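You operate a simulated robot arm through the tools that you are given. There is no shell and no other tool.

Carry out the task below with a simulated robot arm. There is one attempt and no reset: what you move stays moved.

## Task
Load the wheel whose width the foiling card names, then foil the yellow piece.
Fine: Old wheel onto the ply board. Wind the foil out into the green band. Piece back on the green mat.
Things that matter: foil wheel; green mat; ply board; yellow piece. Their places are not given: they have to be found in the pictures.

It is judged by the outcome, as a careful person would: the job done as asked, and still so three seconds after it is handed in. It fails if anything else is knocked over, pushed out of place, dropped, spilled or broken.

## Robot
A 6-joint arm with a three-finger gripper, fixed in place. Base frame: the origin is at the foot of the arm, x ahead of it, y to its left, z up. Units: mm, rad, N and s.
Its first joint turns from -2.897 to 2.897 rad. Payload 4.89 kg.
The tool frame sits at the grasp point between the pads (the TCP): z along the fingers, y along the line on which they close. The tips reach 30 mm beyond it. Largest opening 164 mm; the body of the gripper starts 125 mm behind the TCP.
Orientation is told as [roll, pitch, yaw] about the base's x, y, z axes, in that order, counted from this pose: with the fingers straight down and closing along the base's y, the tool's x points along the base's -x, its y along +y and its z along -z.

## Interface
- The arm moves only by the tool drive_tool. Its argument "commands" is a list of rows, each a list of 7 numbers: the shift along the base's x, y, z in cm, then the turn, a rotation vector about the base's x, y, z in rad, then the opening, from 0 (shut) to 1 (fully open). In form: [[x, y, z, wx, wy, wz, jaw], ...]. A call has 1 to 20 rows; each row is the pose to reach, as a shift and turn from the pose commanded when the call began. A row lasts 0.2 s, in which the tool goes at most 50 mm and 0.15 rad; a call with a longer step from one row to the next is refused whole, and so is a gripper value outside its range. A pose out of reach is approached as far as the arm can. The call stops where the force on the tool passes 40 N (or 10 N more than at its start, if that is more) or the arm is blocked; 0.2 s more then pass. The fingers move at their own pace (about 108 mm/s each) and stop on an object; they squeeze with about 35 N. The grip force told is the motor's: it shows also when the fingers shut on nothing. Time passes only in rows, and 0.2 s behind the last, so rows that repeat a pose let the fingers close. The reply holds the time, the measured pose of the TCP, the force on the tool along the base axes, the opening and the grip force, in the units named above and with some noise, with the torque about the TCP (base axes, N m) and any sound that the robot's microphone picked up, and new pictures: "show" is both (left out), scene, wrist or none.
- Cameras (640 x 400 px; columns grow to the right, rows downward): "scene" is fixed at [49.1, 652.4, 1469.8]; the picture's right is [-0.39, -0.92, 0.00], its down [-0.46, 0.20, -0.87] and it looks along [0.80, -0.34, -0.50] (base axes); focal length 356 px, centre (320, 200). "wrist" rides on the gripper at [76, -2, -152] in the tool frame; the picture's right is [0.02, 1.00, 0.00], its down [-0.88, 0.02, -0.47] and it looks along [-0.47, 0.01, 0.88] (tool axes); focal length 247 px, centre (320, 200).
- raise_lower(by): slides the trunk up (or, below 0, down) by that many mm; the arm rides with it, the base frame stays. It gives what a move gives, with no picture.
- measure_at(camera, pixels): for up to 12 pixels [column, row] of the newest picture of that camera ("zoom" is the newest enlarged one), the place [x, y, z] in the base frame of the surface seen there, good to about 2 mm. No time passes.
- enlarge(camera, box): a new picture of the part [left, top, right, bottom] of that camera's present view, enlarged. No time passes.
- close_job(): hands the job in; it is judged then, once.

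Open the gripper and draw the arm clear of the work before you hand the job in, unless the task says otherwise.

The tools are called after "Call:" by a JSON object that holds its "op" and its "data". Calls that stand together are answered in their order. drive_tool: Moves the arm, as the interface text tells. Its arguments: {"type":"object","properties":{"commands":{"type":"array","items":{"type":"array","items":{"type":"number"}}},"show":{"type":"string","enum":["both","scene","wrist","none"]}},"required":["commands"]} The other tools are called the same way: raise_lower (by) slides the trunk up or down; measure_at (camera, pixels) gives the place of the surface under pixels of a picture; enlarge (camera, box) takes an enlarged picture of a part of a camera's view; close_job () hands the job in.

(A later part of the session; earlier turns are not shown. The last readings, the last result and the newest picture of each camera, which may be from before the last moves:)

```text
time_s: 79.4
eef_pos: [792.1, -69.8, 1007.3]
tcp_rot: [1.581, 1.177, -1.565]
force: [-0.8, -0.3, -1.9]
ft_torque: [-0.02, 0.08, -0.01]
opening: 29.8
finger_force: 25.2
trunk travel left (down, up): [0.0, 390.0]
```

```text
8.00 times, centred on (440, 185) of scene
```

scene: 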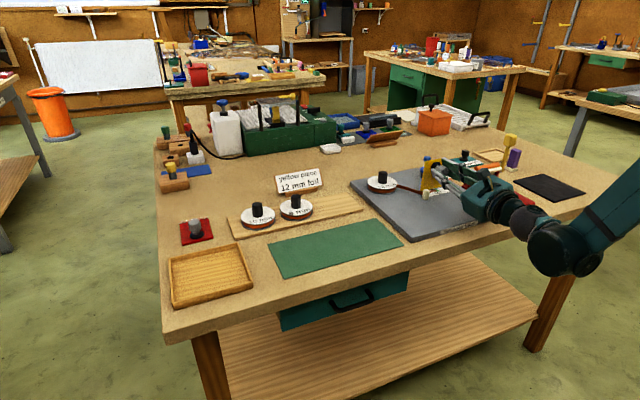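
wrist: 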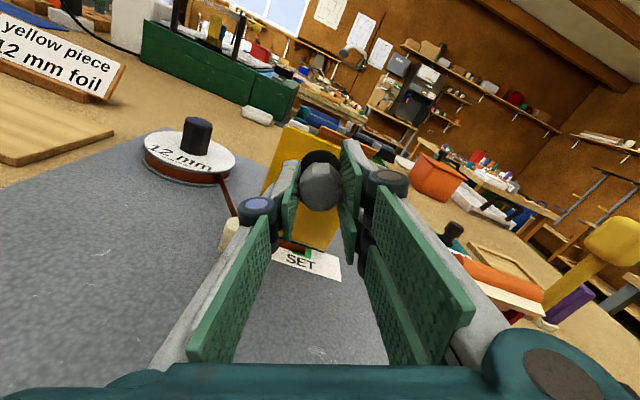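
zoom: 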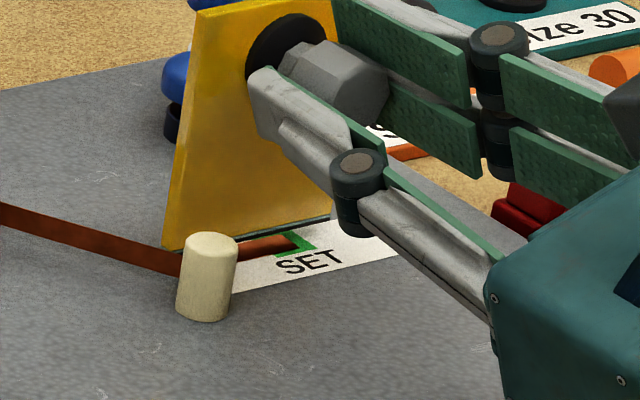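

About 5.7 mm remain to the foil. I lower in small steps to touch.

Call:
{"op": "drive_tool", "data": {"commands": [[0, 0, -0.2, 0, 0, 0, 0], [0, 0, -0.4, 0, 0, 0, 0], [0, 0, -0.5, 0, 0, 0, 0], [0, 0, -0.6, 0, 0, 0, 0], [0, 0, -0.6, 0, 0, 0, 0]], "show": "none"}}

Call:
{"op": "enlarge", "data": {"camera": "scene", "box": [416, 160, 464, 210]}}

```text
time_s: 80.6
eef_pos: [792.0, -70.0, 1001.5]
tcp_rot: [1.579, 1.177, -1.564]
force: [-0.4, 0.2, -1.8]
ft_torque: [-0.04, 0.07, 0.01]
opening: 29.8
finger_force: 24.8
trunk travel left (down, up): [0.0, 390.0]
```

```text
8.00 times, centred on (440, 185) of scene
```

zoom: 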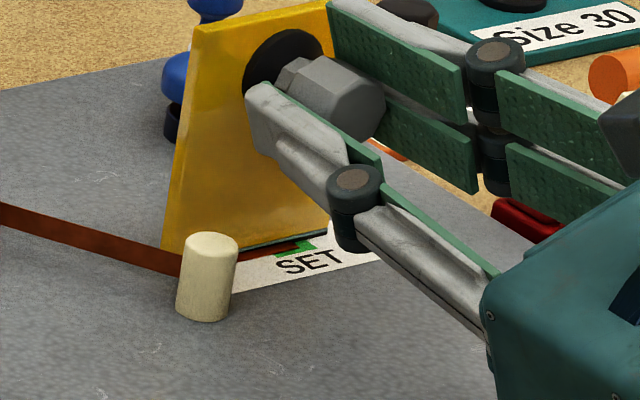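

No contact yet at z=1001.5. I continue in 0.5–1 mm steps.

Call:
{"op": "drive_tool", "data": {"commands": [[0, 0, -0.05, 0, 0, 0, 0], [0, 0, -0.1, 0, 0, 0, 0], [0, 0, -0.15, 0, 0, 0, 0], [0, 0, -0.15, 0, 0, 0, 0]], "show": "none"}}

```text
time_s: 81.6
eef_pos: [791.5, -71.0, 999.3]
tcp_rot: [1.58, 1.177, -1.563]
force: [0.1, -4.0, 12.7]
ft_torque: [-0.11, -0.64, -0.13]
opening: 29.9
finger_force: 24.4
trunk travel left (down, up): [0.0, 390.0]
```

Contact: +12.7 N. I press a little more (0.5 mm) and hold for a moment, then look.

Call:
{"op": "drive_tool", "data": {"commands": [[0, 0, -0.05, 0, 0, 0, 0], [0, 0, -0.05, 0, 0, 0, 0], [0, 0, -0.05, 0, 0, 0, 0], [0, 0, -0.05, 0, 0, 0, 0], [0, 0, -0.05, 0, 0, 0, 0]]}}

Call:
{"op": "enlarge", "data": {"camera": "scene", "box": [416, 160, 464, 210]}}

Call:
{"op": "enlarge", "data": {"camera": "wrist", "box": [240, 190, 400, 300]}}

```text
time_s: 82.8
eef_pos: [791.6, -70.8, 999.1]
tcp_rot: [1.58, 1.177, -1.561]
force: [-2.5, -2.8, 17.6]
ft_torque: [-0.1, -0.58, -0.1]
opening: 30.2
finger_force: 24.9
trunk travel left (down, up): [0.0, 390.0]
```

scene: 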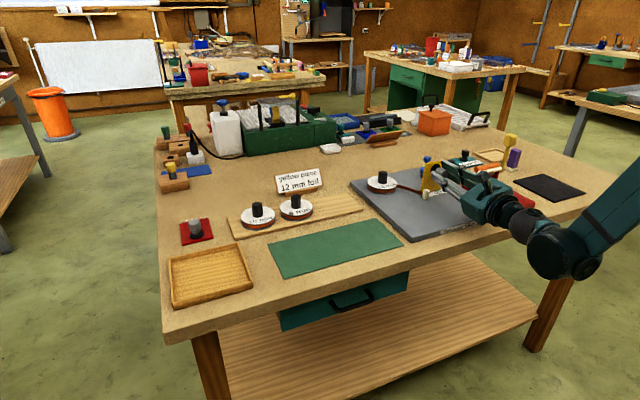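
wrist: 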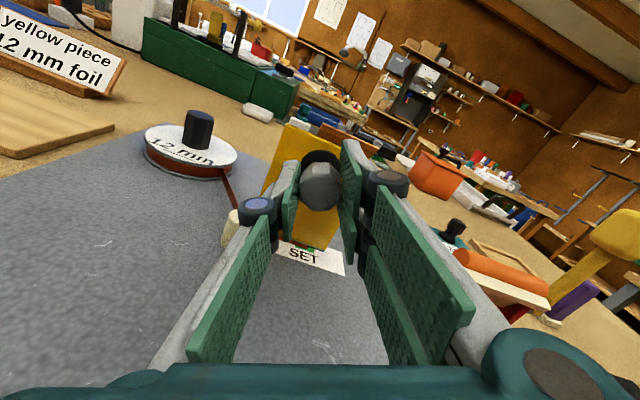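

```text
8.00 times, centred on (440, 185) of scene
```

zoom: 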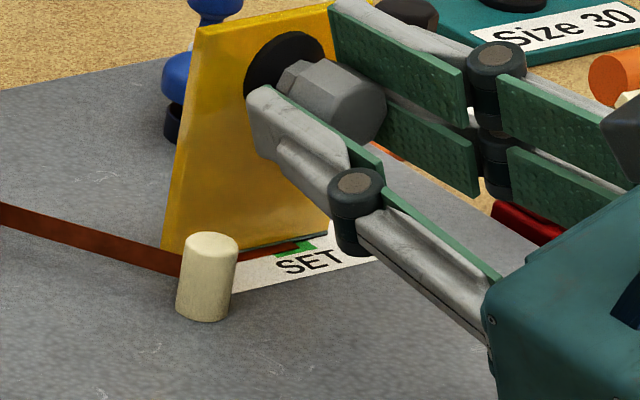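

```text
3.64 times, centred on (320, 245) of wrist
```

zoom: 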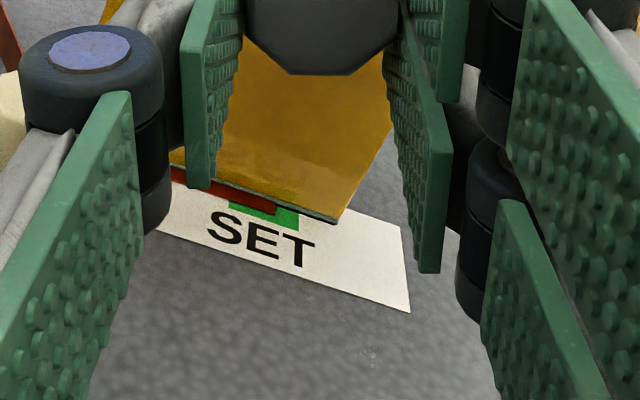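

The edge is on the foil with ~17 N. I measure the piece's face against the strip to check centring.

Call:
{"op": "measure_at", "data": {"camera": "zoom", "pixels": [[240, 195], [280, 205], [320, 215], [300, 190], [260, 203], [265, 209], [290, 222], [240, 185], [335, 218], [345, 222]]}}

Call:
{"op": "enlarge", "data": {"camera": "scene", "box": [426, 180, 450, 200]}}

Call:
{"op": "measure_at", "data": {"camera": "zoom", "pixels": [[230, 190], [260, 180], [300, 175], [250, 150], [300, 190], [350, 165]]}}

```text
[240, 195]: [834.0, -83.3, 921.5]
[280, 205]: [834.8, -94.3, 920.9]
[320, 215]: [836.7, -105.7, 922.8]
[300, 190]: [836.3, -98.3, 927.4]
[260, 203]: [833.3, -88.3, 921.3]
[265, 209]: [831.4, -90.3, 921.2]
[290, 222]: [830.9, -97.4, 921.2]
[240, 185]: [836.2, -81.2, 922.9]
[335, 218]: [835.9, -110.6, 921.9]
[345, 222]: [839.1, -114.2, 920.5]
```

```text
16.00 times, centred on (438, 190) of scene
```

zoom: 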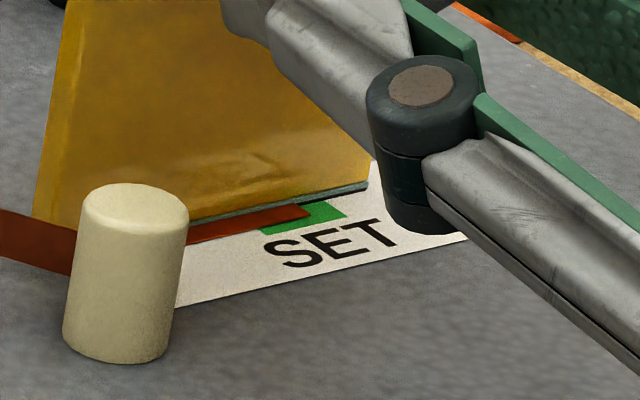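

```text
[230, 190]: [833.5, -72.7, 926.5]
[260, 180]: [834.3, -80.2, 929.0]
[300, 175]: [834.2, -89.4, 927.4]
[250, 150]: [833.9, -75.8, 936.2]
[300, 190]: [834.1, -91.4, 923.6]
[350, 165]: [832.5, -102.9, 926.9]
```

The face is at x≈834–836, i.e. the edge is centred on the strip within ~1 mm. I raise gently 30 mm and see if the foil came with the edge.

Call:
{"op": "drive_tool", "data": {"commands": [[0, 0, 0, 0, 0, 0, 0], [0, 0, 0, 0, 0, 0, 0], [0, 0, 0.5, 0, 0, 0, 0], [0, 0, 1.5, 0, 0, 0, 0], [0, 0, 3, 0, 0, 0, 0], [0, 0, 3, 0, 0, 0, 0]]}}

Call:
{"op": "enlarge", "data": {"camera": "scene", "box": [416, 160, 464, 210]}}

Call:
{"op": "enlarge", "data": {"camera": "wrist", "box": [240, 190, 400, 300]}}

```text
time_s: 84.2
eef_pos: [791.0, -69.7, 1029.7]
tcp_rot: [1.578, 1.176, -1.564]
force: [0.2, -0.8, -1.9]
ft_torque: [-0.02, 0.04, 0.02]
opening: 30.1
finger_force: 24.8
trunk travel left (down, up): [0.0, 390.0]
```

scene: 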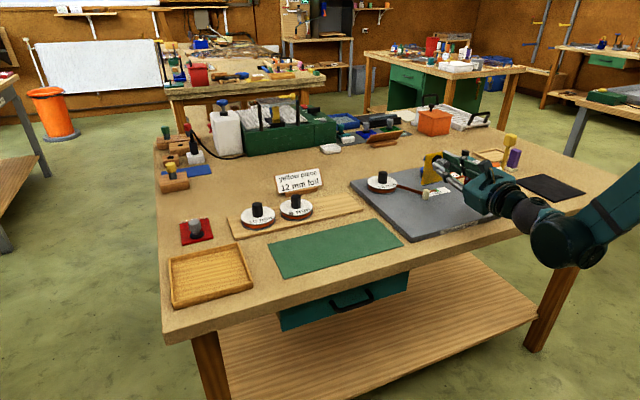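
wrist: 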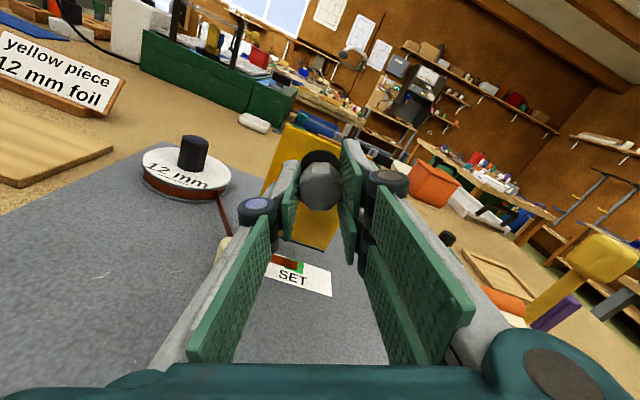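

```text
8.00 times, centred on (440, 185) of scene
```

zoom: 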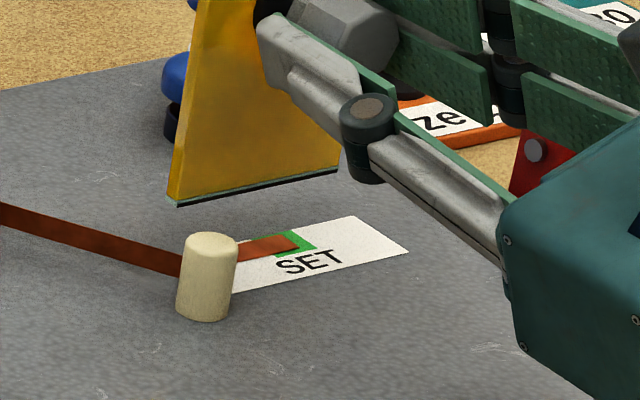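

```text
3.64 times, centred on (320, 245) of wrist
```

zoom: 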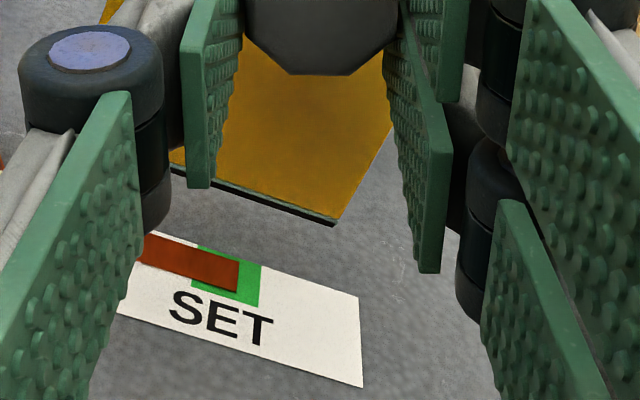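

The foil stayed on the label and the edge is still bare, so standing the edge on that strip isn't what applies it. I look closely at the upright foil run and the peg from this low viewpoint.

Call:
{"op": "enlarge", "data": {"camera": "wrist", "box": [190, 185, 270, 265]}}

Call:
{"op": "enlarge", "data": {"camera": "scene", "box": [400, 175, 440, 205]}}

Call:
{"op": "measure_at", "data": {"camera": "zoom", "pixels": [[200, 170], [200, 190], [250, 185], [250, 205], [320, 200], [320, 230], [325, 130], [440, 185], [440, 165], [440, 290], [480, 190], [410, 210]]}}

```text
5.00 times, centred on (230, 225) of wrist
```

zoom: 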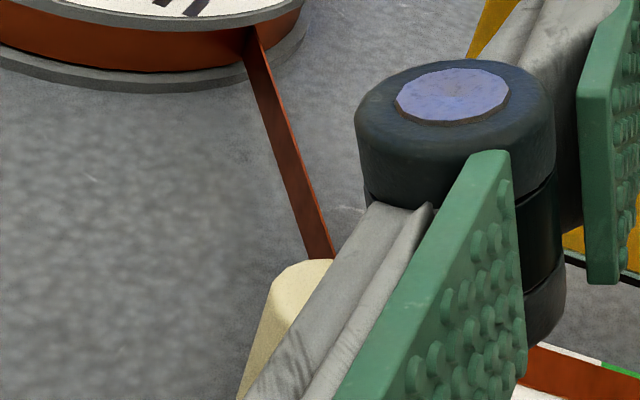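

```text
13.33 times, centred on (420, 190) of scene
```

zoom: 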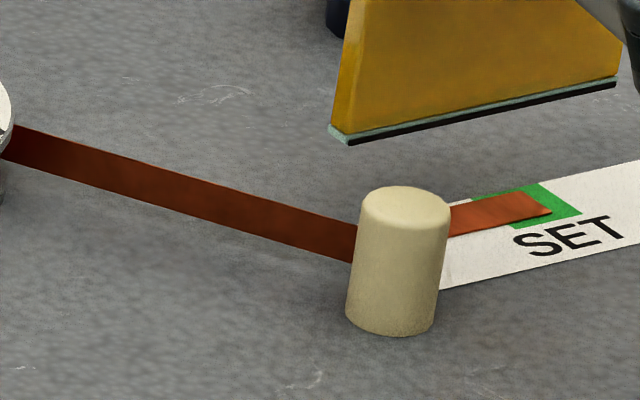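

```text
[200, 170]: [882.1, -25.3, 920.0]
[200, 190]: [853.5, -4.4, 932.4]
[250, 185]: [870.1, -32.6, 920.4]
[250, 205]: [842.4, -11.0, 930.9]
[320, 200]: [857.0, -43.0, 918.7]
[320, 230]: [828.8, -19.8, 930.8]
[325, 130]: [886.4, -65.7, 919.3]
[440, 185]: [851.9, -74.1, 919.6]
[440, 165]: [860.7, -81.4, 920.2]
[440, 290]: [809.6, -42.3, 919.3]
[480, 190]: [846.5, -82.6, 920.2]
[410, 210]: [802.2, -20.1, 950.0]
```

Call:
{"op": "measure_at", "data": {"camera": "zoom", "pixels": [[200, 182], [200, 210], [200, 217], [300, 215], [300, 245], [350, 228], [350, 256], [400, 190], [400, 220], [360, 205], [445, 210], [395, 330]]}}

```text
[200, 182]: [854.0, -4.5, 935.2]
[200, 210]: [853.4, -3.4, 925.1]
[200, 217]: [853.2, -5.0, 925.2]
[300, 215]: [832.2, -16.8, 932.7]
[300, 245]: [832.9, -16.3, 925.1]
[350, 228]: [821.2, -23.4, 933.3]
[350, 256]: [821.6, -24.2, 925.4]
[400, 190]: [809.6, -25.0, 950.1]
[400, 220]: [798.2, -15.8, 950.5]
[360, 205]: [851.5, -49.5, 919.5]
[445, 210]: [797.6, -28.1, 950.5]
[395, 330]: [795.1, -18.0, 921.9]
```

The foil run is vertical (z 924–936) and tangent to the ivory peg (centre ≈(803.5,-23), r≈10): the peg is evidently the pressing roller, and the empty plate in front of it is for the piece held flat, bare edge facing +x. I go up and back, then un-tilt the piece.

Call:
{"op": "drive_tool", "data": {"commands": [[0, 0, 3, 0, 0, 0, 0], [0, 0, 6, 0, 0, 0, 0], [-2, 0, 9, 0, 0, 0, 0], [-5, 0, 12, 0, 0, 0, 0], [-8, 0, 14, 0, 0, 0, 0], [-10, 0, 14, 0, 0, 0, 0], [-10, 0, 14, 0, 0.131, 0, 0], [-10, 0, 14, 0, 0.262, 0, 0], [-10, 0, 14, 0, 0.393, 0, 0], [-10, 0, 14, 0, 0.524, 0, 0], [-10, 0, 14, 0, 0.655, 0, 0], [-10, 0, 14, 0, 0.786, 0, 0], [-10, 0, 14, 0, 0.786, 0, 0]], "show": "scene"}}

Call:
{"op": "drive_tool", "data": {"commands": [[0, 0, 0, 0, 0.131, 0, 0], [0, 0, 0, 0, 0.262, 0, 0], [0, 0, 0, 0, 0.393, 0, 0], [0, 0, 0, 0, 0.524, 0, 0], [0, 0, 0, 0, 0.655, 0, 0], [0, 0, 0, 0, 0.785, 0, 0], [0, 0, 0, 0, 0.785, 0, 0]]}}

```text
time_s: 87.0
eef_pos: [690.6, -70.7, 1168.2]
tcp_rot: [0.367, 0.713, -2.609]
force: [-0.7, 0.3, -1.7]
ft_torque: [0.01, 0.03, 0.0]
opening: 30.2
finger_force: 25.0
trunk travel left (down, up): [0.0, 390.0]
```

scene: 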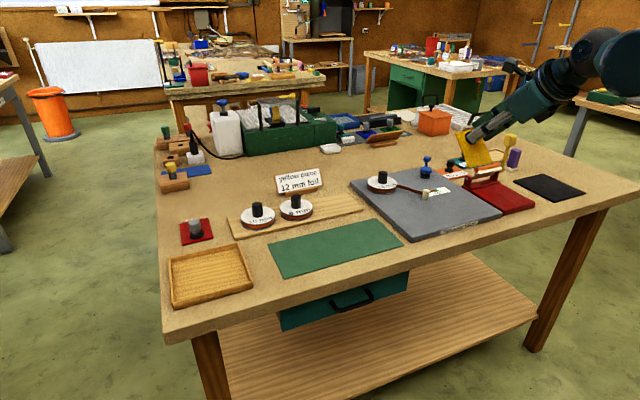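

```text
time_s: 88.6
eef_pos: [690.5, -71.5, 1169.0]
tcp_rot: [0.002, 0.003, -2.747]
force: [-0.5, -0.3, -1.4]
ft_torque: [0.0, -0.08, -0.02]
opening: 30.3
finger_force: 24.8
trunk travel left (down, up): [0.0, 390.0]
```

scene: 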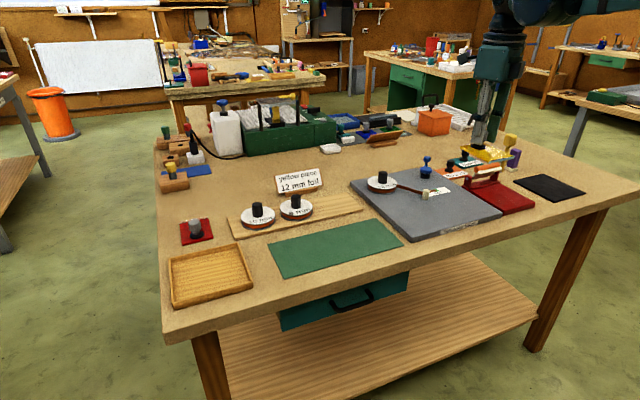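
wrist: 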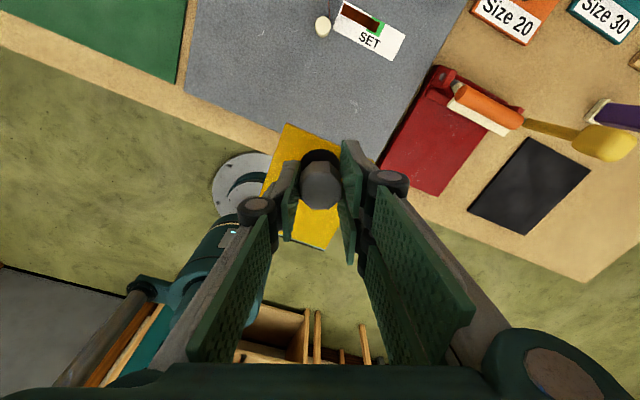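

The piece is flat again but facing -x. I yaw it back +π in two halves, staying high.

Call:
{"op": "drive_tool", "data": {"commands": [[0, 0, 0, 0, 0, 0.143, 0], [0, 0, 0, 0, 0, 0.286, 0], [0, 0, 0, 0, 0, 0.428, 0], [0, 0, 0, 0, 0, 0.571, 0], [0, 0, 0, 0, 0, 0.714, 0], [0, 0, 0, 0, 0, 0.857, 0], [0, 0, 0, 0, 0, 1.0, 0], [0, 0, 0, 0, 0, 1.142, 0], [0, 0, 0, 0, 0, 1.285, 0], [0, 0, 0, 0, 0, 1.428, 0], [0, 0, 0, 0, 0, 1.571, 0], [0, 0, 0, 0, 0, 1.571, 0]], "show": "none"}}

Call:
{"op": "drive_tool", "data": {"commands": [[0, 0, 0, 0, 0, 0.143, 0], [0, 0, 0, 0, 0, 0.286, 0], [0, 0, 0, 0, 0, 0.428, 0], [0, 0, 0, 0, 0, 0.571, 0], [0, 0, 0, 0, 0, 0.714, 0], [0, 0, 0, 0, 0, 0.857, 0], [0, 0, 0, 0, 0, 1.0, 0], [0, 0, 0, 0, 0, 1.142, 0], [0, 0, 0, 0, 0, 1.285, 0], [0, 0, 0, 0, 0, 1.428, 0], [0, 0, 0, 0, 0, 1.571, 0], [0, 0, 0, 0, 0, 1.571, 0]]}}

Call:
{"op": "enlarge", "data": {"camera": "wrist", "box": [220, 120, 420, 300]}}

```text
time_s: 91.2
eef_pos: [691.9, -69.8, 1168.9]
tcp_rot: [0.002, 0.003, -1.178]
force: [0.2, -0.3, -1.9]
ft_torque: [0.04, 0.01, -0.04]
opening: 30.2
finger_force: 25.1
trunk travel left (down, up): [0.0, 390.0]
```

```text
time_s: 93.8
eef_pos: [692.6, -70.0, 1168.2]
tcp_rot: [0.004, 0.002, 0.395]
force: [1.4, -0.2, -3.4]
ft_torque: [-0.03, 0.02, 0.0]
opening: 29.8
finger_force: 24.7
trunk travel left (down, up): [0.0, 390.0]
```

scene: 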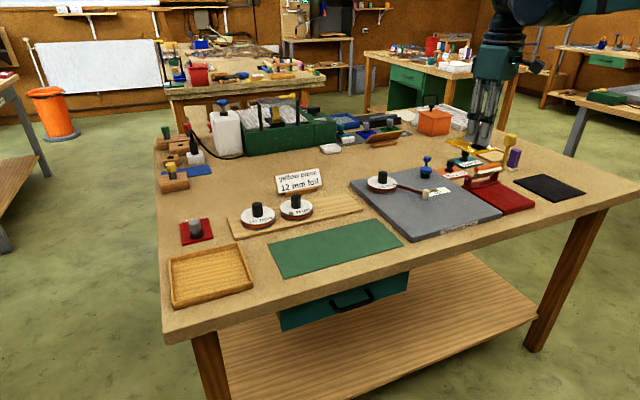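
wrist: 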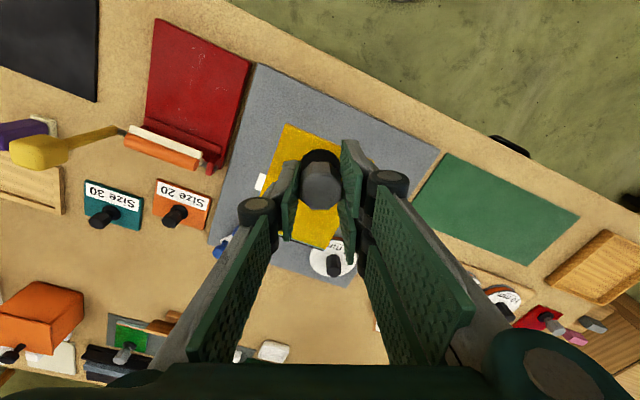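

```text
2.22 times, centred on (320, 210) of wrist
```

zoom: 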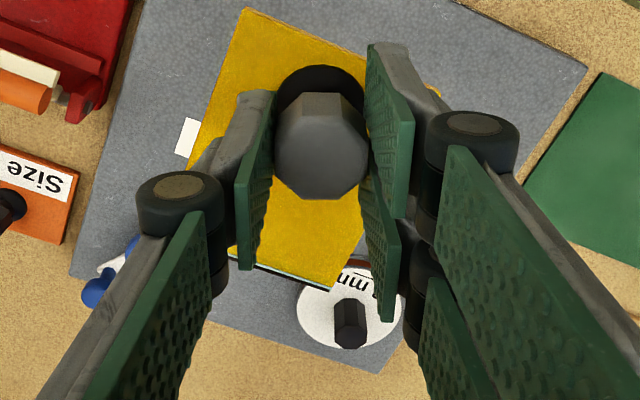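

Orientation is restored. I lower the piece in front of the peg: edge at x≈779, height so its mid-thickness is at the foil's mid-height (z=930), peg opposite the +y end of the edge.

Call:
{"op": "drive_tool", "data": {"commands": [[0.4, 0.6, -4, 0, 0, 0, 0], [0.8, 1.3, -8, 0, 0, 0, 0], [0.8, 1.3, -12, 0, 0, 0, 0], [0.8, 1.3, -15, 0, 0, 0, 0], [0.8, 1.3, -17.5, 0, 0, 0, 0], [0.8, 1.3, -19.2, 0, 0, 0, 0], [0.8, 1.3, -19.2, 0, 0, 0, 0]]}}

Call:
{"op": "enlarge", "data": {"camera": "scene", "box": [390, 165, 480, 235]}}

Call:
{"op": "enlarge", "data": {"camera": "wrist", "box": [220, 200, 420, 330]}}

```text
time_s: 95.4
eef_pos: [699.2, -57.6, 977.7]
tcp_rot: [0.001, 0.001, 0.394]
force: [0.1, 0.5, -1.9]
ft_torque: [-0.01, -0.02, -0.03]
opening: 30.1
finger_force: 24.5
trunk travel left (down, up): [0.0, 390.0]
```

scene: 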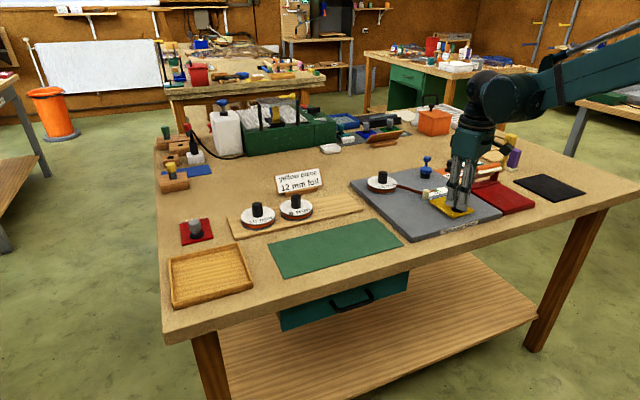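
wrist: 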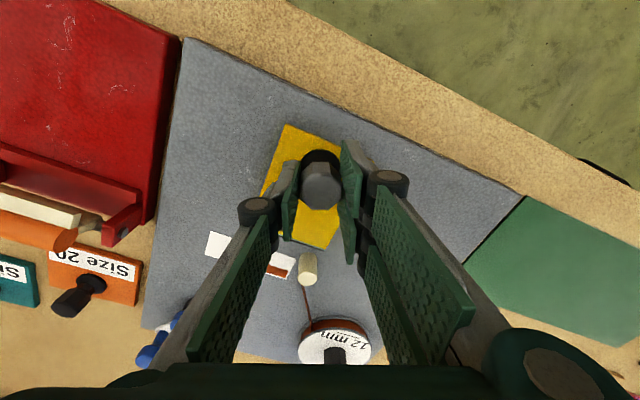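

```text
5.71 times, centred on (435, 200) of scene
```

zoom: 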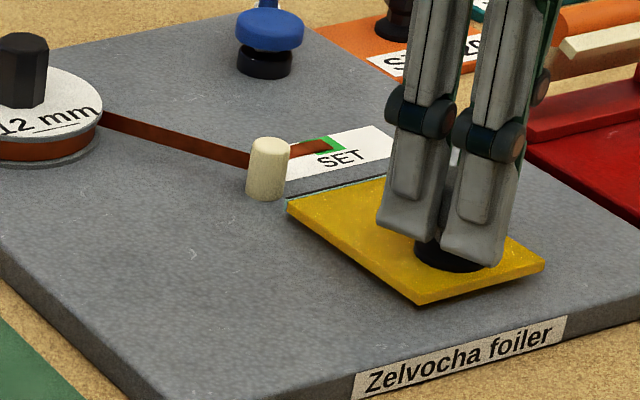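

```text
3.08 times, centred on (320, 265) of wrist
```

zoom: 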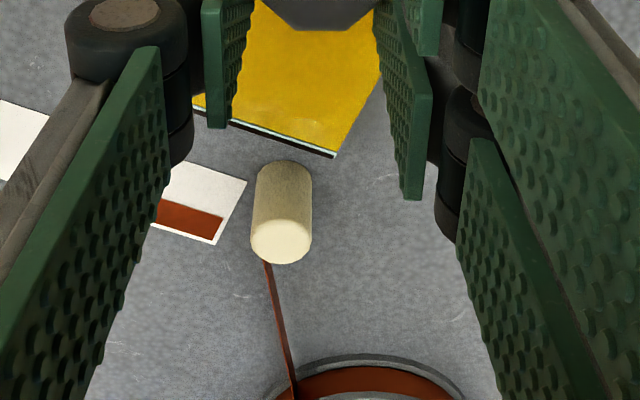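

The piece is flat just in front of the peg. I measure the bare edge and peg to plan the touch.

Call:
{"op": "measure_at", "data": {"camera": "zoom", "pixels": [[330, 150], [270, 130], [210, 105], [332, 154], [280, 240], [258, 240], [308, 235], [282, 170], [282, 262], [282, 185]]}}

Call:
{"op": "measure_at", "data": {"camera": "scene", "pixels": [[409.5, 200.5], [411, 201.5], [434, 217], [453, 211.5], [428, 213]]}}

```text
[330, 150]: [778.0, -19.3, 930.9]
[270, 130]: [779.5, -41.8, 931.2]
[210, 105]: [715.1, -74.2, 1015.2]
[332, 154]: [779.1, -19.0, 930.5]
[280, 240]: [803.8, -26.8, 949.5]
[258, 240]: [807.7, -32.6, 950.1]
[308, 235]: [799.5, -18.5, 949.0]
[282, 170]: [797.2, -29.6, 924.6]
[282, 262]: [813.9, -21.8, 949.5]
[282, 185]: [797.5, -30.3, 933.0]
```

```text
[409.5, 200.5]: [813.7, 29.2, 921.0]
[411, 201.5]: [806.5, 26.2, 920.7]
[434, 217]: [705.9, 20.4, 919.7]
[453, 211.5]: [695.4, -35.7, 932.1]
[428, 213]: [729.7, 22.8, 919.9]
```

Peg centre ≈(804,-25.5), front at x≈794; edge at x≈779.3. I push +x slowly until light contact.

Call:
{"op": "drive_tool", "data": {"commands": [[0.5, 0, 0, 0, 0, 0, 0], [0.9, 0, 0, 0, 0, 0, 0], [1.2, 0, 0, 0, 0, 0, 0], [1.35, 0, 0, 0, 0, 0, 0], [1.4, 0, 0, 0, 0, 0, 0]], "show": "none"}}

Call:
{"op": "enlarge", "data": {"camera": "scene", "box": [390, 165, 454, 215]}}

```text
time_s: 96.6
eef_pos: [712.9, -58.1, 977.9]
tcp_rot: [0.002, 0.003, 0.393]
force: [-0.4, -0.2, -2.0]
ft_torque: [0.01, 0.05, -0.03]
opening: 30.1
finger_force: 24.8
trunk travel left (down, up): [0.0, 390.0]
```

```text
8.00 times, centred on (422, 190) of scene
```

zoom: 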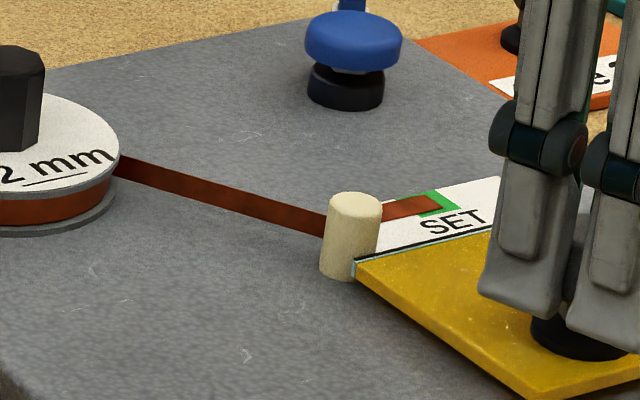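

Not yet in contact. I continue in 1 mm steps until the force shows.

Call:
{"op": "drive_tool", "data": {"commands": [[0.1, 0, 0, 0, 0, 0, 0], [0.2, 0, 0, 0, 0, 0, 0], [0.3, 0, 0, 0, 0, 0, 0], [0.3, 0, 0, 0, 0, 0, 0]], "show": "none"}}

Call:
{"op": "enlarge", "data": {"camera": "scene", "box": [390, 165, 454, 215]}}

```text
time_s: 97.6
eef_pos: [716.0, -58.5, 977.1]
tcp_rot: [0.002, 0.003, 0.395]
force: [-13.3, -4.7, -4.0]
ft_torque: [-0.24, 0.77, 0.09]
opening: 30.4
finger_force: 24.6
trunk travel left (down, up): [0.0, 390.0]
```

```text
8.00 times, centred on (422, 190) of scene
```

zoom: 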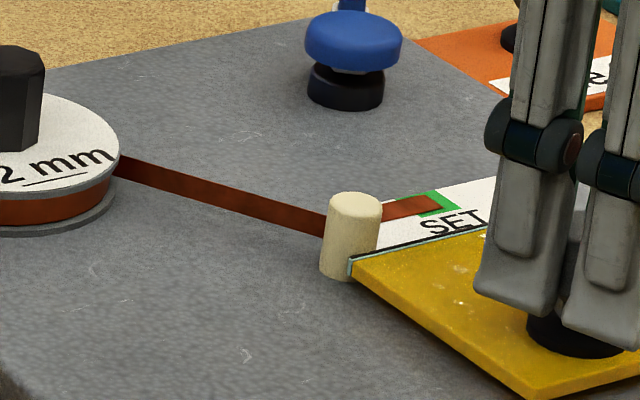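

Contact at -13 N against the peg. I slide the piece +y so the whole bare edge runs along the peg, ~4 mm per step.

Call:
{"op": "drive_tool", "data": {"commands": [[0, 0.4, 0, 0, 0, 0, 0], [0, 0.8, 0, 0, 0, 0, 0], [0, 1.2, 0, 0, 0, 0, 0], [0, 1.6, 0, 0, 0, 0, 0], [0, 2.0, 0, 0, 0, 0, 0], [0, 2.4, 0, 0, 0, 0, 0], [0, 2.8, 0, 0, 0, 0, 0], [0, 3.2, 0, 0, 0, 0, 0], [0, 3.2, 0, 0, 0, 0, 0]]}}

Call:
{"op": "enlarge", "data": {"camera": "scene", "box": [390, 165, 454, 215]}}

Call:
{"op": "enlarge", "data": {"camera": "wrist", "box": [220, 200, 420, 330]}}

```text
time_s: 99.6
eef_pos: [717.1, -25.6, 977.2]
tcp_rot: [0.002, 0.003, 0.395]
force: [-10.4, -2.6, -1.4]
ft_torque: [-0.09, 0.48, -0.18]
opening: 29.9
finger_force: 24.9
trunk travel left (down, up): [0.0, 390.0]
```

scene: 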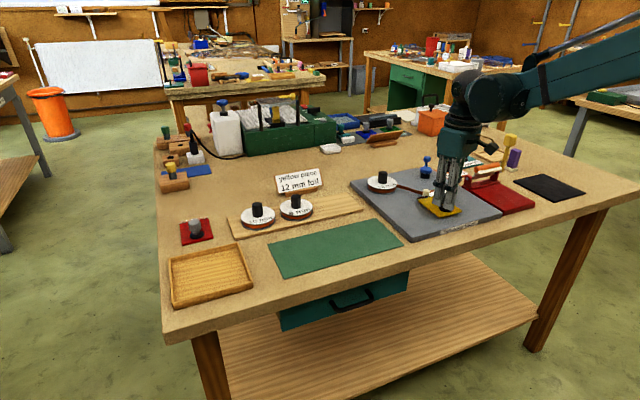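
wrist: 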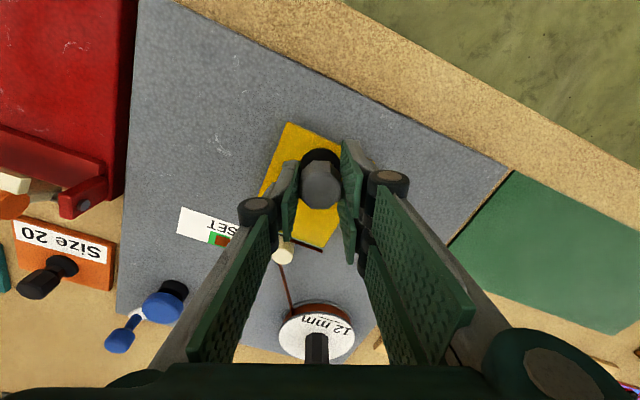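

```text
8.00 times, centred on (422, 190) of scene
```

zoom: 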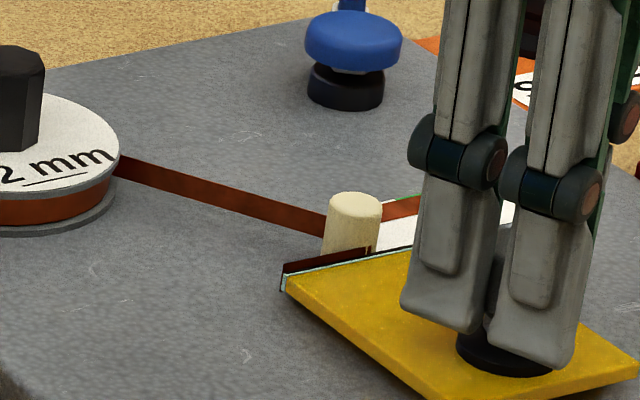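

```text
3.08 times, centred on (320, 265) of wrist
```

zoom: 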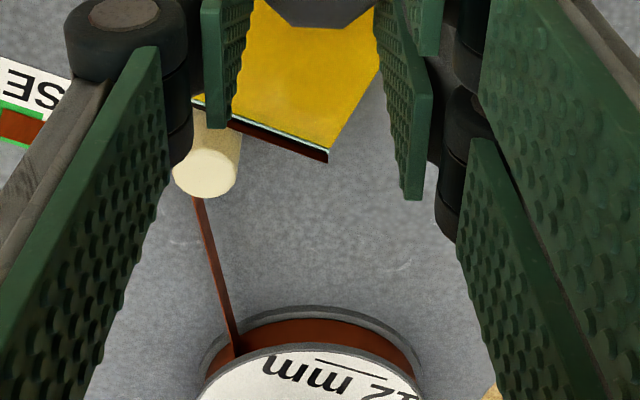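

The foil is going onto the edge (brown strip from the +y corner up to the peg). I keep the same contact and slide on until the other end of the edge has passed the peg.

Call:
{"op": "drive_tool", "data": {"commands": [[0, 0.4, 0, 0, 0, 0, 0], [0, 0.8, 0, 0, 0, 0, 0], [0, 1.2, 0, 0, 0, 0, 0], [0, 1.6, 0, 0, 0, 0, 0], [0, 2.0, 0, 0, 0, 0, 0], [0, 2.4, 0, 0, 0, 0, 0], [0, 2.8, 0, 0, 0, 0, 0], [0, 3.2, 0, 0, 0, 0, 0], [0, 3.5, 0, 0, 0, 0, 0], [0, 3.7, 0, 0, 0, 0, 0], [0, 3.7, 0, 0, 0, 0, 0]]}}

Call:
{"op": "enlarge", "data": {"camera": "scene", "box": [390, 165, 454, 215]}}

Call:
{"op": "enlarge", "data": {"camera": "wrist", "box": [180, 180, 380, 310]}}

```text
time_s: 102.0
eef_pos: [716.0, 11.9, 977.6]
tcp_rot: [0.002, 0.001, 0.394]
force: [0.2, 0.3, -0.9]
ft_torque: [0.02, 0.02, -0.01]
opening: 30.1
finger_force: 24.9
trunk travel left (down, up): [0.0, 390.0]
```

scene: 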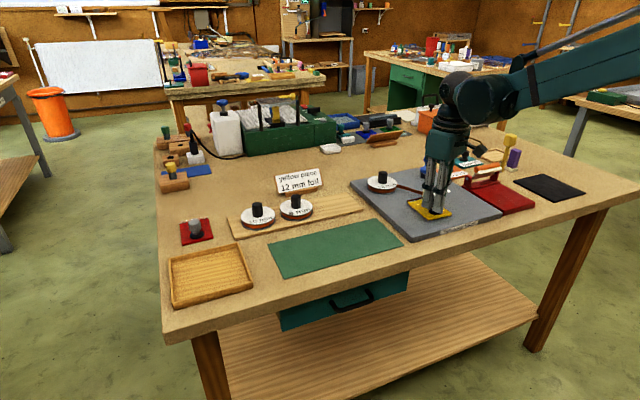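
wrist: 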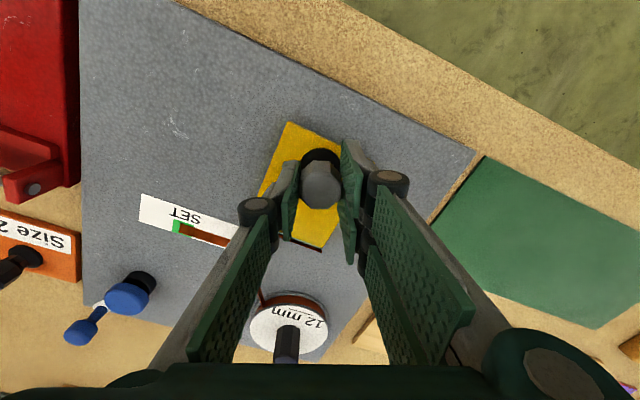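

```text
8.00 times, centred on (422, 190) of scene
```

zoom: 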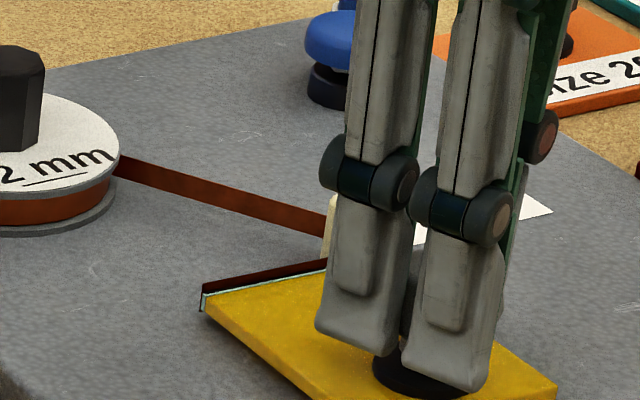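

```text
3.08 times, centred on (280, 245) of wrist
```

zoom: 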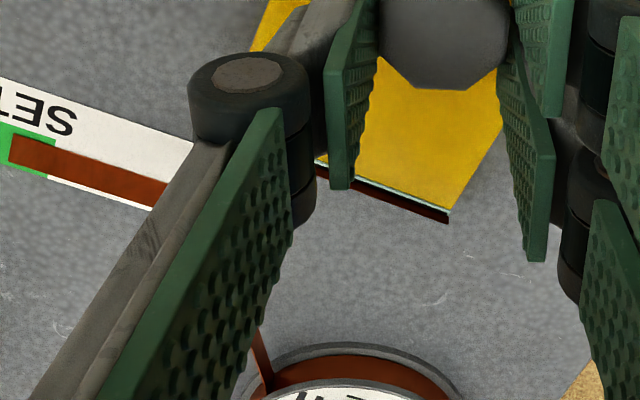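

Contact ended as the edge's last corner reached the peg. I back off 15 mm in -x, lift, and inspect the whole edge.

Call:
{"op": "drive_tool", "data": {"commands": [[-0.5, 0, 0, 0, 0, 0, 0], [-1.5, 0, 0, 0, 0, 0, 0], [-2, 0, 2, 0, 0, 0, 0], [-2, 0, 6, 0, 0, 0, 0], [-2, 0, 10, 0, 0, 0, 0], [-2, 0, 14, 0, 0, 0, 0], [-2, 0, 14, 0, 0, 0, 0]]}}

Call:
{"op": "enlarge", "data": {"camera": "scene", "box": [395, 130, 475, 200]}}

Call:
{"op": "enlarge", "data": {"camera": "wrist", "box": [240, 200, 360, 280]}}

```text
time_s: 103.6
eef_pos: [697.9, 12.4, 1116.1]
tcp_rot: [0.001, 0.001, 0.395]
force: [1.0, -0.5, -1.9]
ft_torque: [0.03, 0.06, 0.02]
opening: 30.2
finger_force: 24.9
trunk travel left (down, up): [0.0, 390.0]
```

scene: 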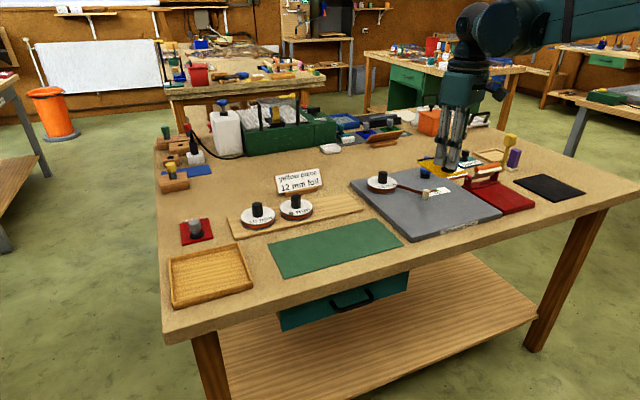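
wrist: 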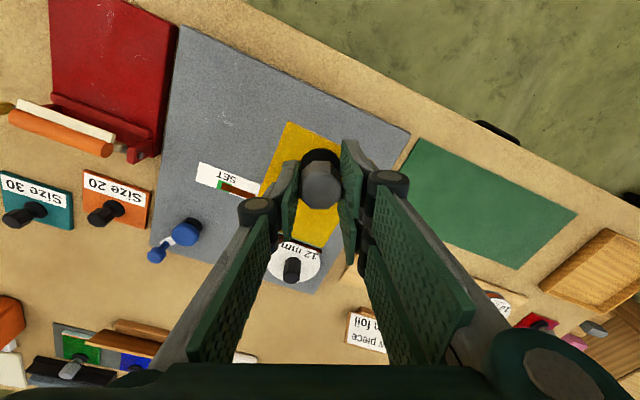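

```text
5.71 times, centred on (435, 165) of scene
```

zoom: 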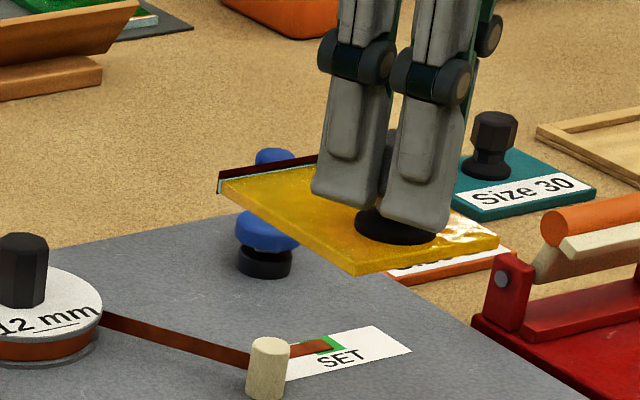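

```text
5.00 times, centred on (300, 240) of wrist
```

zoom: 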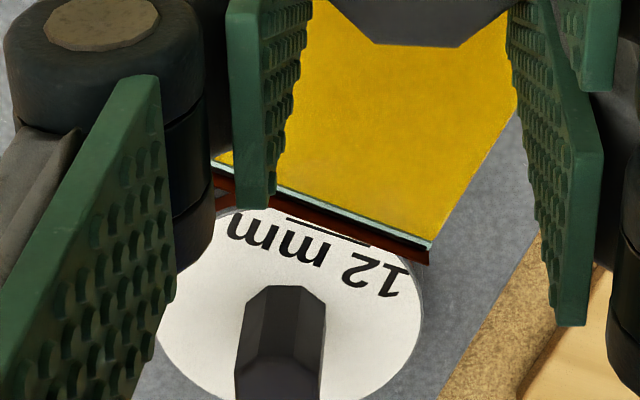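

I turn the held piece so its foiled edge faces the scene camera and check its full length.

Call:
{"op": "drive_tool", "data": {"commands": [[0, 0, 0.5, 0, 0, 0.143, 0], [0, 0, 1, 0, 0, 0.286, 0], [0, 0, 1, 0, 0, 0.428, 0], [0, 0, 1, 0, 0, 0.571, 0], [0, 0, 1, 0, 0, 0.714, 0], [0, 0, 1, 0, 0, 0.857, 0], [0, 0, 1, 0, 0, 1.0, 0], [0, 0, 1, 0, 0, 1.142, 0], [0, 0, 1, 0, 0, 1.285, 0], [0, 0, 1, 0, 0, 1.428, 0], [0, 0, 1, 0, 0, 1.571, 0], [0, 0, 1, 0, 0, 1.571, 0]]}}

Call:
{"op": "enlarge", "data": {"camera": "scene", "box": [410, 130, 490, 200]}}

Call:
{"op": "enlarge", "data": {"camera": "scene", "box": [430, 150, 462, 180]}}

```text
time_s: 106.2
eef_pos: [697.4, 11.2, 1125.8]
tcp_rot: [0.002, 0.002, 1.967]
force: [0.8, -0.1, -1.0]
ft_torque: [-0.06, 0.0, 0.01]
opening: 29.7
finger_force: 24.9
trunk travel left (down, up): [0.0, 390.0]
```

scene: 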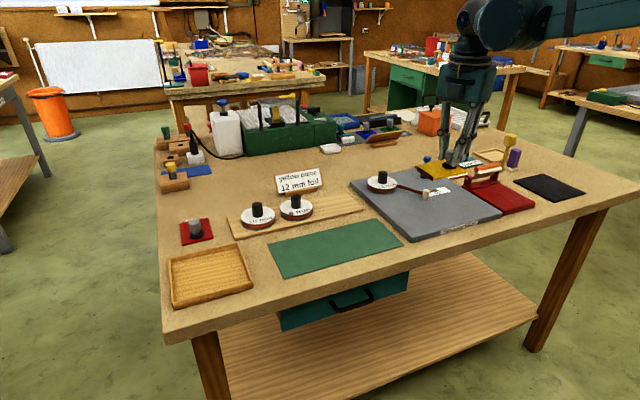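
wrist: 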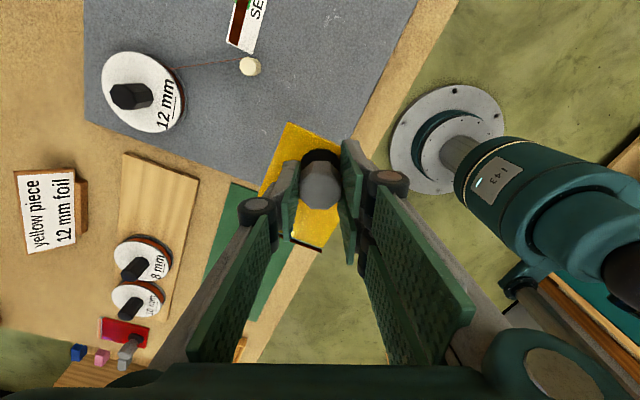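

```text
5.71 times, centred on (450, 165) of scene
```

zoom: 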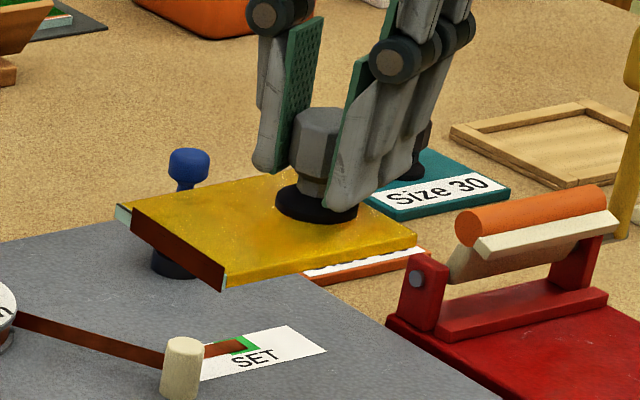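

```text
13.33 times, centred on (446, 165) of scene
```

zoom: 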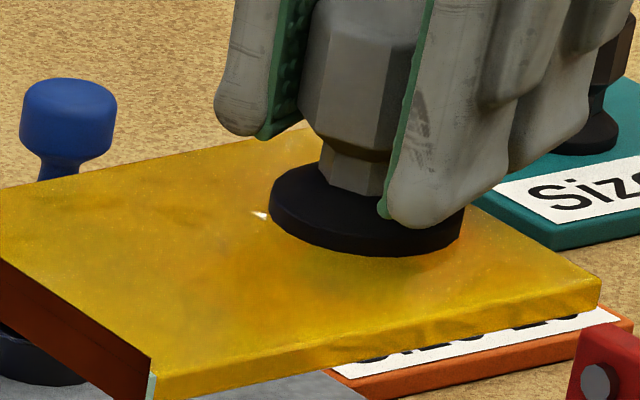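

Most of the edge is foiled, but a pale stretch remains at the far-left end (zoom (117–133,212)). I zoom in to see how much.

Call:
{"op": "enlarge", "data": {"camera": "scene", "box": [412, 158, 444, 184]}}

Call:
{"op": "measure_at", "data": {"camera": "zoom", "pixels": [[165, 100], [200, 110], [215, 125], [300, 160], [400, 220], [440, 250], [450, 255], [170, 120], [190, 130]]}}

```text
15.38 times, centred on (428, 171) of scene
```

zoom: 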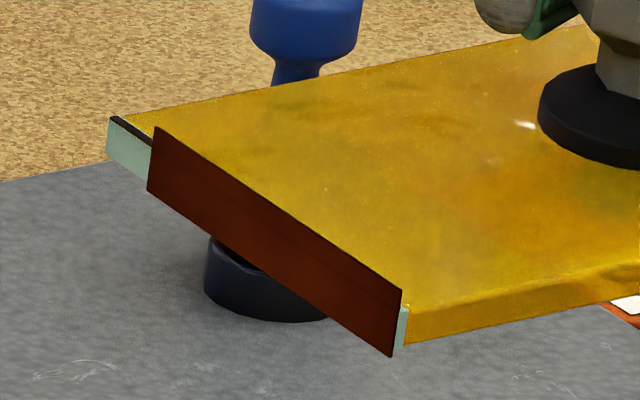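

```text
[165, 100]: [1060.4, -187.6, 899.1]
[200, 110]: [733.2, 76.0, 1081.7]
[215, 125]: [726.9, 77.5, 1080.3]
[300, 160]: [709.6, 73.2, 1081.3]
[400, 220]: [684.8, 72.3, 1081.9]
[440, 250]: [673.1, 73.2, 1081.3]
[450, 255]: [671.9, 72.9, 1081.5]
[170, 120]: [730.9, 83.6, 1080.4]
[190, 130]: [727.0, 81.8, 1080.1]
```

The foil covers all but ~11 mm at one end and ~2 mm at the other. I measure the edge line for any yaw error before touching up the ends.

Call:
{"op": "measure_at", "data": {"camera": "zoom", "pixels": [[115, 140], [125, 150], [140, 160], [402, 325], [403, 335], [160, 170], [380, 310], [270, 240], [320, 275], [200, 195]]}}

```text
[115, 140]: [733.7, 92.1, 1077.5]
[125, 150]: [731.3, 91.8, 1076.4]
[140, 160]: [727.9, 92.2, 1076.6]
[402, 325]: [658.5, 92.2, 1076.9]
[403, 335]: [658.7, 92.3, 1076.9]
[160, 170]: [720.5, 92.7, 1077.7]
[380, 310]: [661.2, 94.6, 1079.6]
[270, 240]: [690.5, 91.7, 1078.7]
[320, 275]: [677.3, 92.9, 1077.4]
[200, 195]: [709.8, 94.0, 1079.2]
```

The edge runs true (no yaw error); contact pressure just faded toward the -y end. I turn the piece back to face +x, to redo the uncovered ends.

Call:
{"op": "drive_tool", "data": {"commands": [[0, 0, 0, 0, 0, -0.143, 0], [0, 0, 0, 0, 0, -0.286, 0], [0, 0, 0, 0, 0, -0.428, 0], [0, 0, 0, 0, 0, -0.571, 0], [0, 0, 0, 0, 0, -0.714, 0], [0, 0, 0, 0, 0, -0.857, 0], [0, 0, 0, 0, 0, -1.0, 0], [0, 0, 0, 0, 0, -1.142, 0], [0, 0, 0, 0, 0, -1.285, 0], [0, 0, 0, 0, 0, -1.428, 0], [0, 0, 0, 0, 0, -1.571, 0], [0, 0, 0, 0, 0, -1.571, 0]], "show": "none"}}

Call:
{"op": "drive_tool", "data": {"commands": [[0, -0.8, -4, 0, 0, 0, 0], [0, -1.7, -8, 0, 0, 0, 0], [0, -1.7, -11, 0, 0, 0, 0], [0, -1.7, -13.5, 0, 0, 0, 0], [0, -1.7, -14.75, 0, 0, 0, 0], [0.5, -1.7, -14.75, 0, 0, 0, 0], [1.0, -1.7, -14.75, 0, 0, 0, 0], [1.5, -1.7, -14.75, 0, 0, 0, 0], [1.5, -1.7, -14.75, 0, 0, 0, 0]]}}

Call:
{"op": "enlarge", "data": {"camera": "scene", "box": [390, 165, 454, 215]}}

```text
time_s: 108.8
eef_pos: [696.0, 10.9, 1126.3]
tcp_rot: [0.003, 0.002, 0.395]
force: [-0.1, 0.5, -1.5]
ft_torque: [0.0, 0.01, -0.03]
opening: 30.2
finger_force: 24.7
trunk travel left (down, up): [0.0, 390.0]
```

```text
time_s: 110.8
eef_pos: [711.5, -4.5, 978.9]
tcp_rot: [0.002, 0.002, 0.395]
force: [-0.2, 0.0, -2.0]
ft_torque: [-0.02, 0.01, 0.01]
opening: 30.0
finger_force: 24.9
trunk travel left (down, up): [0.0, 390.0]
```

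scene: 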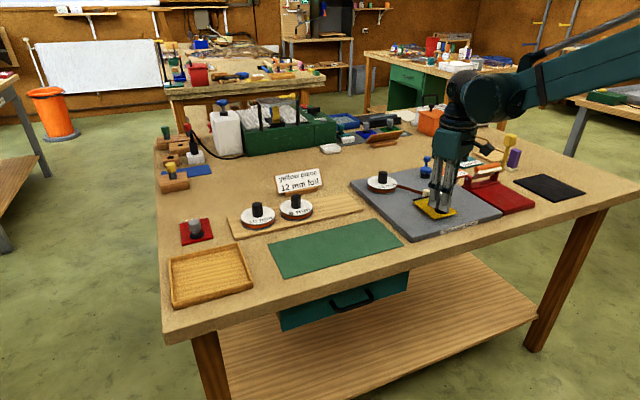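
wrist: 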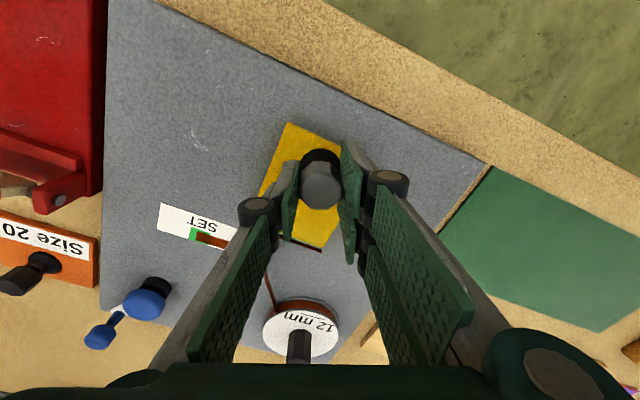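

```text
8.00 times, centred on (422, 190) of scene
```

zoom: 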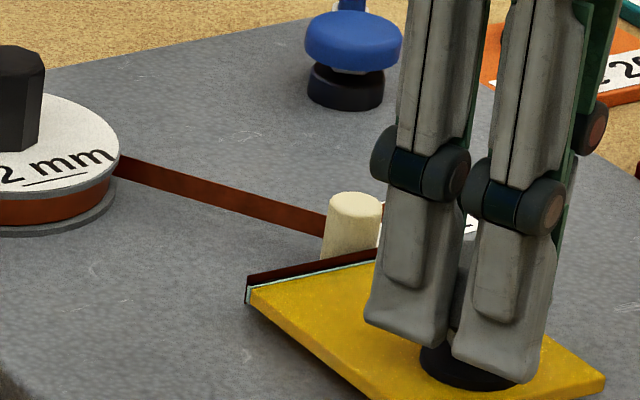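

Now the peg is opposite the part near the -y end. I press +x in small steps until contact.

Call:
{"op": "drive_tool", "data": {"commands": [[0.15, 0, -0.07, 0, 0, 0, 0], [0.3, 0, -0.07, 0, 0, 0, 0], [0.4, 0, -0.07, 0, 0, 0, 0], [0.45, 0, -0.07, 0, 0, 0, 0], [0.45, 0, -0.07, 0, 0, 0, 0]], "show": "none"}}

```text
time_s: 112.0
eef_pos: [714.7, -4.6, 979.0]
tcp_rot: [0.003, 0.002, 0.395]
force: [-0.1, -2.0, -1.9]
ft_torque: [-0.02, 0.0, 0.01]
opening: 30.2
finger_force: 24.8
trunk travel left (down, up): [0.0, 390.0]
```

Call:
{"op": "drive_tool", "data": {"commands": [[0.05, 0, -0.05, 0, 0, 0, 0], [0.1, 0, -0.05, 0, 0, 0, 0], [0.15, 0, -0.05, 0, 0, 0, 0], [0.15, 0, -0.05, 0, 0, 0, 0]], "show": "none"}}

```text
time_s: 113.0
eef_pos: [716.3, -4.1, 978.3]
tcp_rot: [0.003, 0.003, 0.396]
force: [-14.6, 3.3, -1.4]
ft_torque: [0.1, 0.63, -0.07]
opening: 30.1
finger_force: 25.2
trunk travel left (down, up): [0.0, 390.0]
```

Contact -14.6 N. I slide +y slowly with a slight +x ramp, pausing halfway to read the force.

Call:
{"op": "drive_tool", "data": {"commands": [[0.01, 0.2, 0, 0, 0, 0, 0], [0.02, 0.4, 0, 0, 0, 0, 0], [0.04, 0.6, 0, 0, 0, 0, 0], [0.05, 0.8, 0, 0, 0, 0, 0], [0.05, 0.8, 0, 0, 0, 0, 0]], "show": "none"}}

Call:
{"op": "drive_tool", "data": {"commands": [[0.01, 0.2, 0, 0, 0, 0, 0], [0.02, 0.4, 0, 0, 0, 0, 0], [0.03, 0.6, 0, 0, 0, 0, 0], [0.03, 0.6, 0, 0, 0, 0, 0]], "show": "none"}}

```text
time_s: 114.2
eef_pos: [719.7, 2.5, 978.7]
tcp_rot: [0.0, 0.002, 0.395]
force: [-0.7, 0.5, -2.8]
ft_torque: [0.01, 0.03, 0.03]
opening: 30.3
finger_force: 24.9
trunk travel left (down, up): [0.0, 390.0]
```

```text
time_s: 115.2
eef_pos: [718.7, 8.4, 979.4]
tcp_rot: [0.002, 0.002, 0.393]
force: [0.2, 0.3, -0.8]
ft_torque: [-0.02, 0.05, 0.0]
opening: 30.3
finger_force: 25.2
trunk travel left (down, up): [0.0, 390.0]
```

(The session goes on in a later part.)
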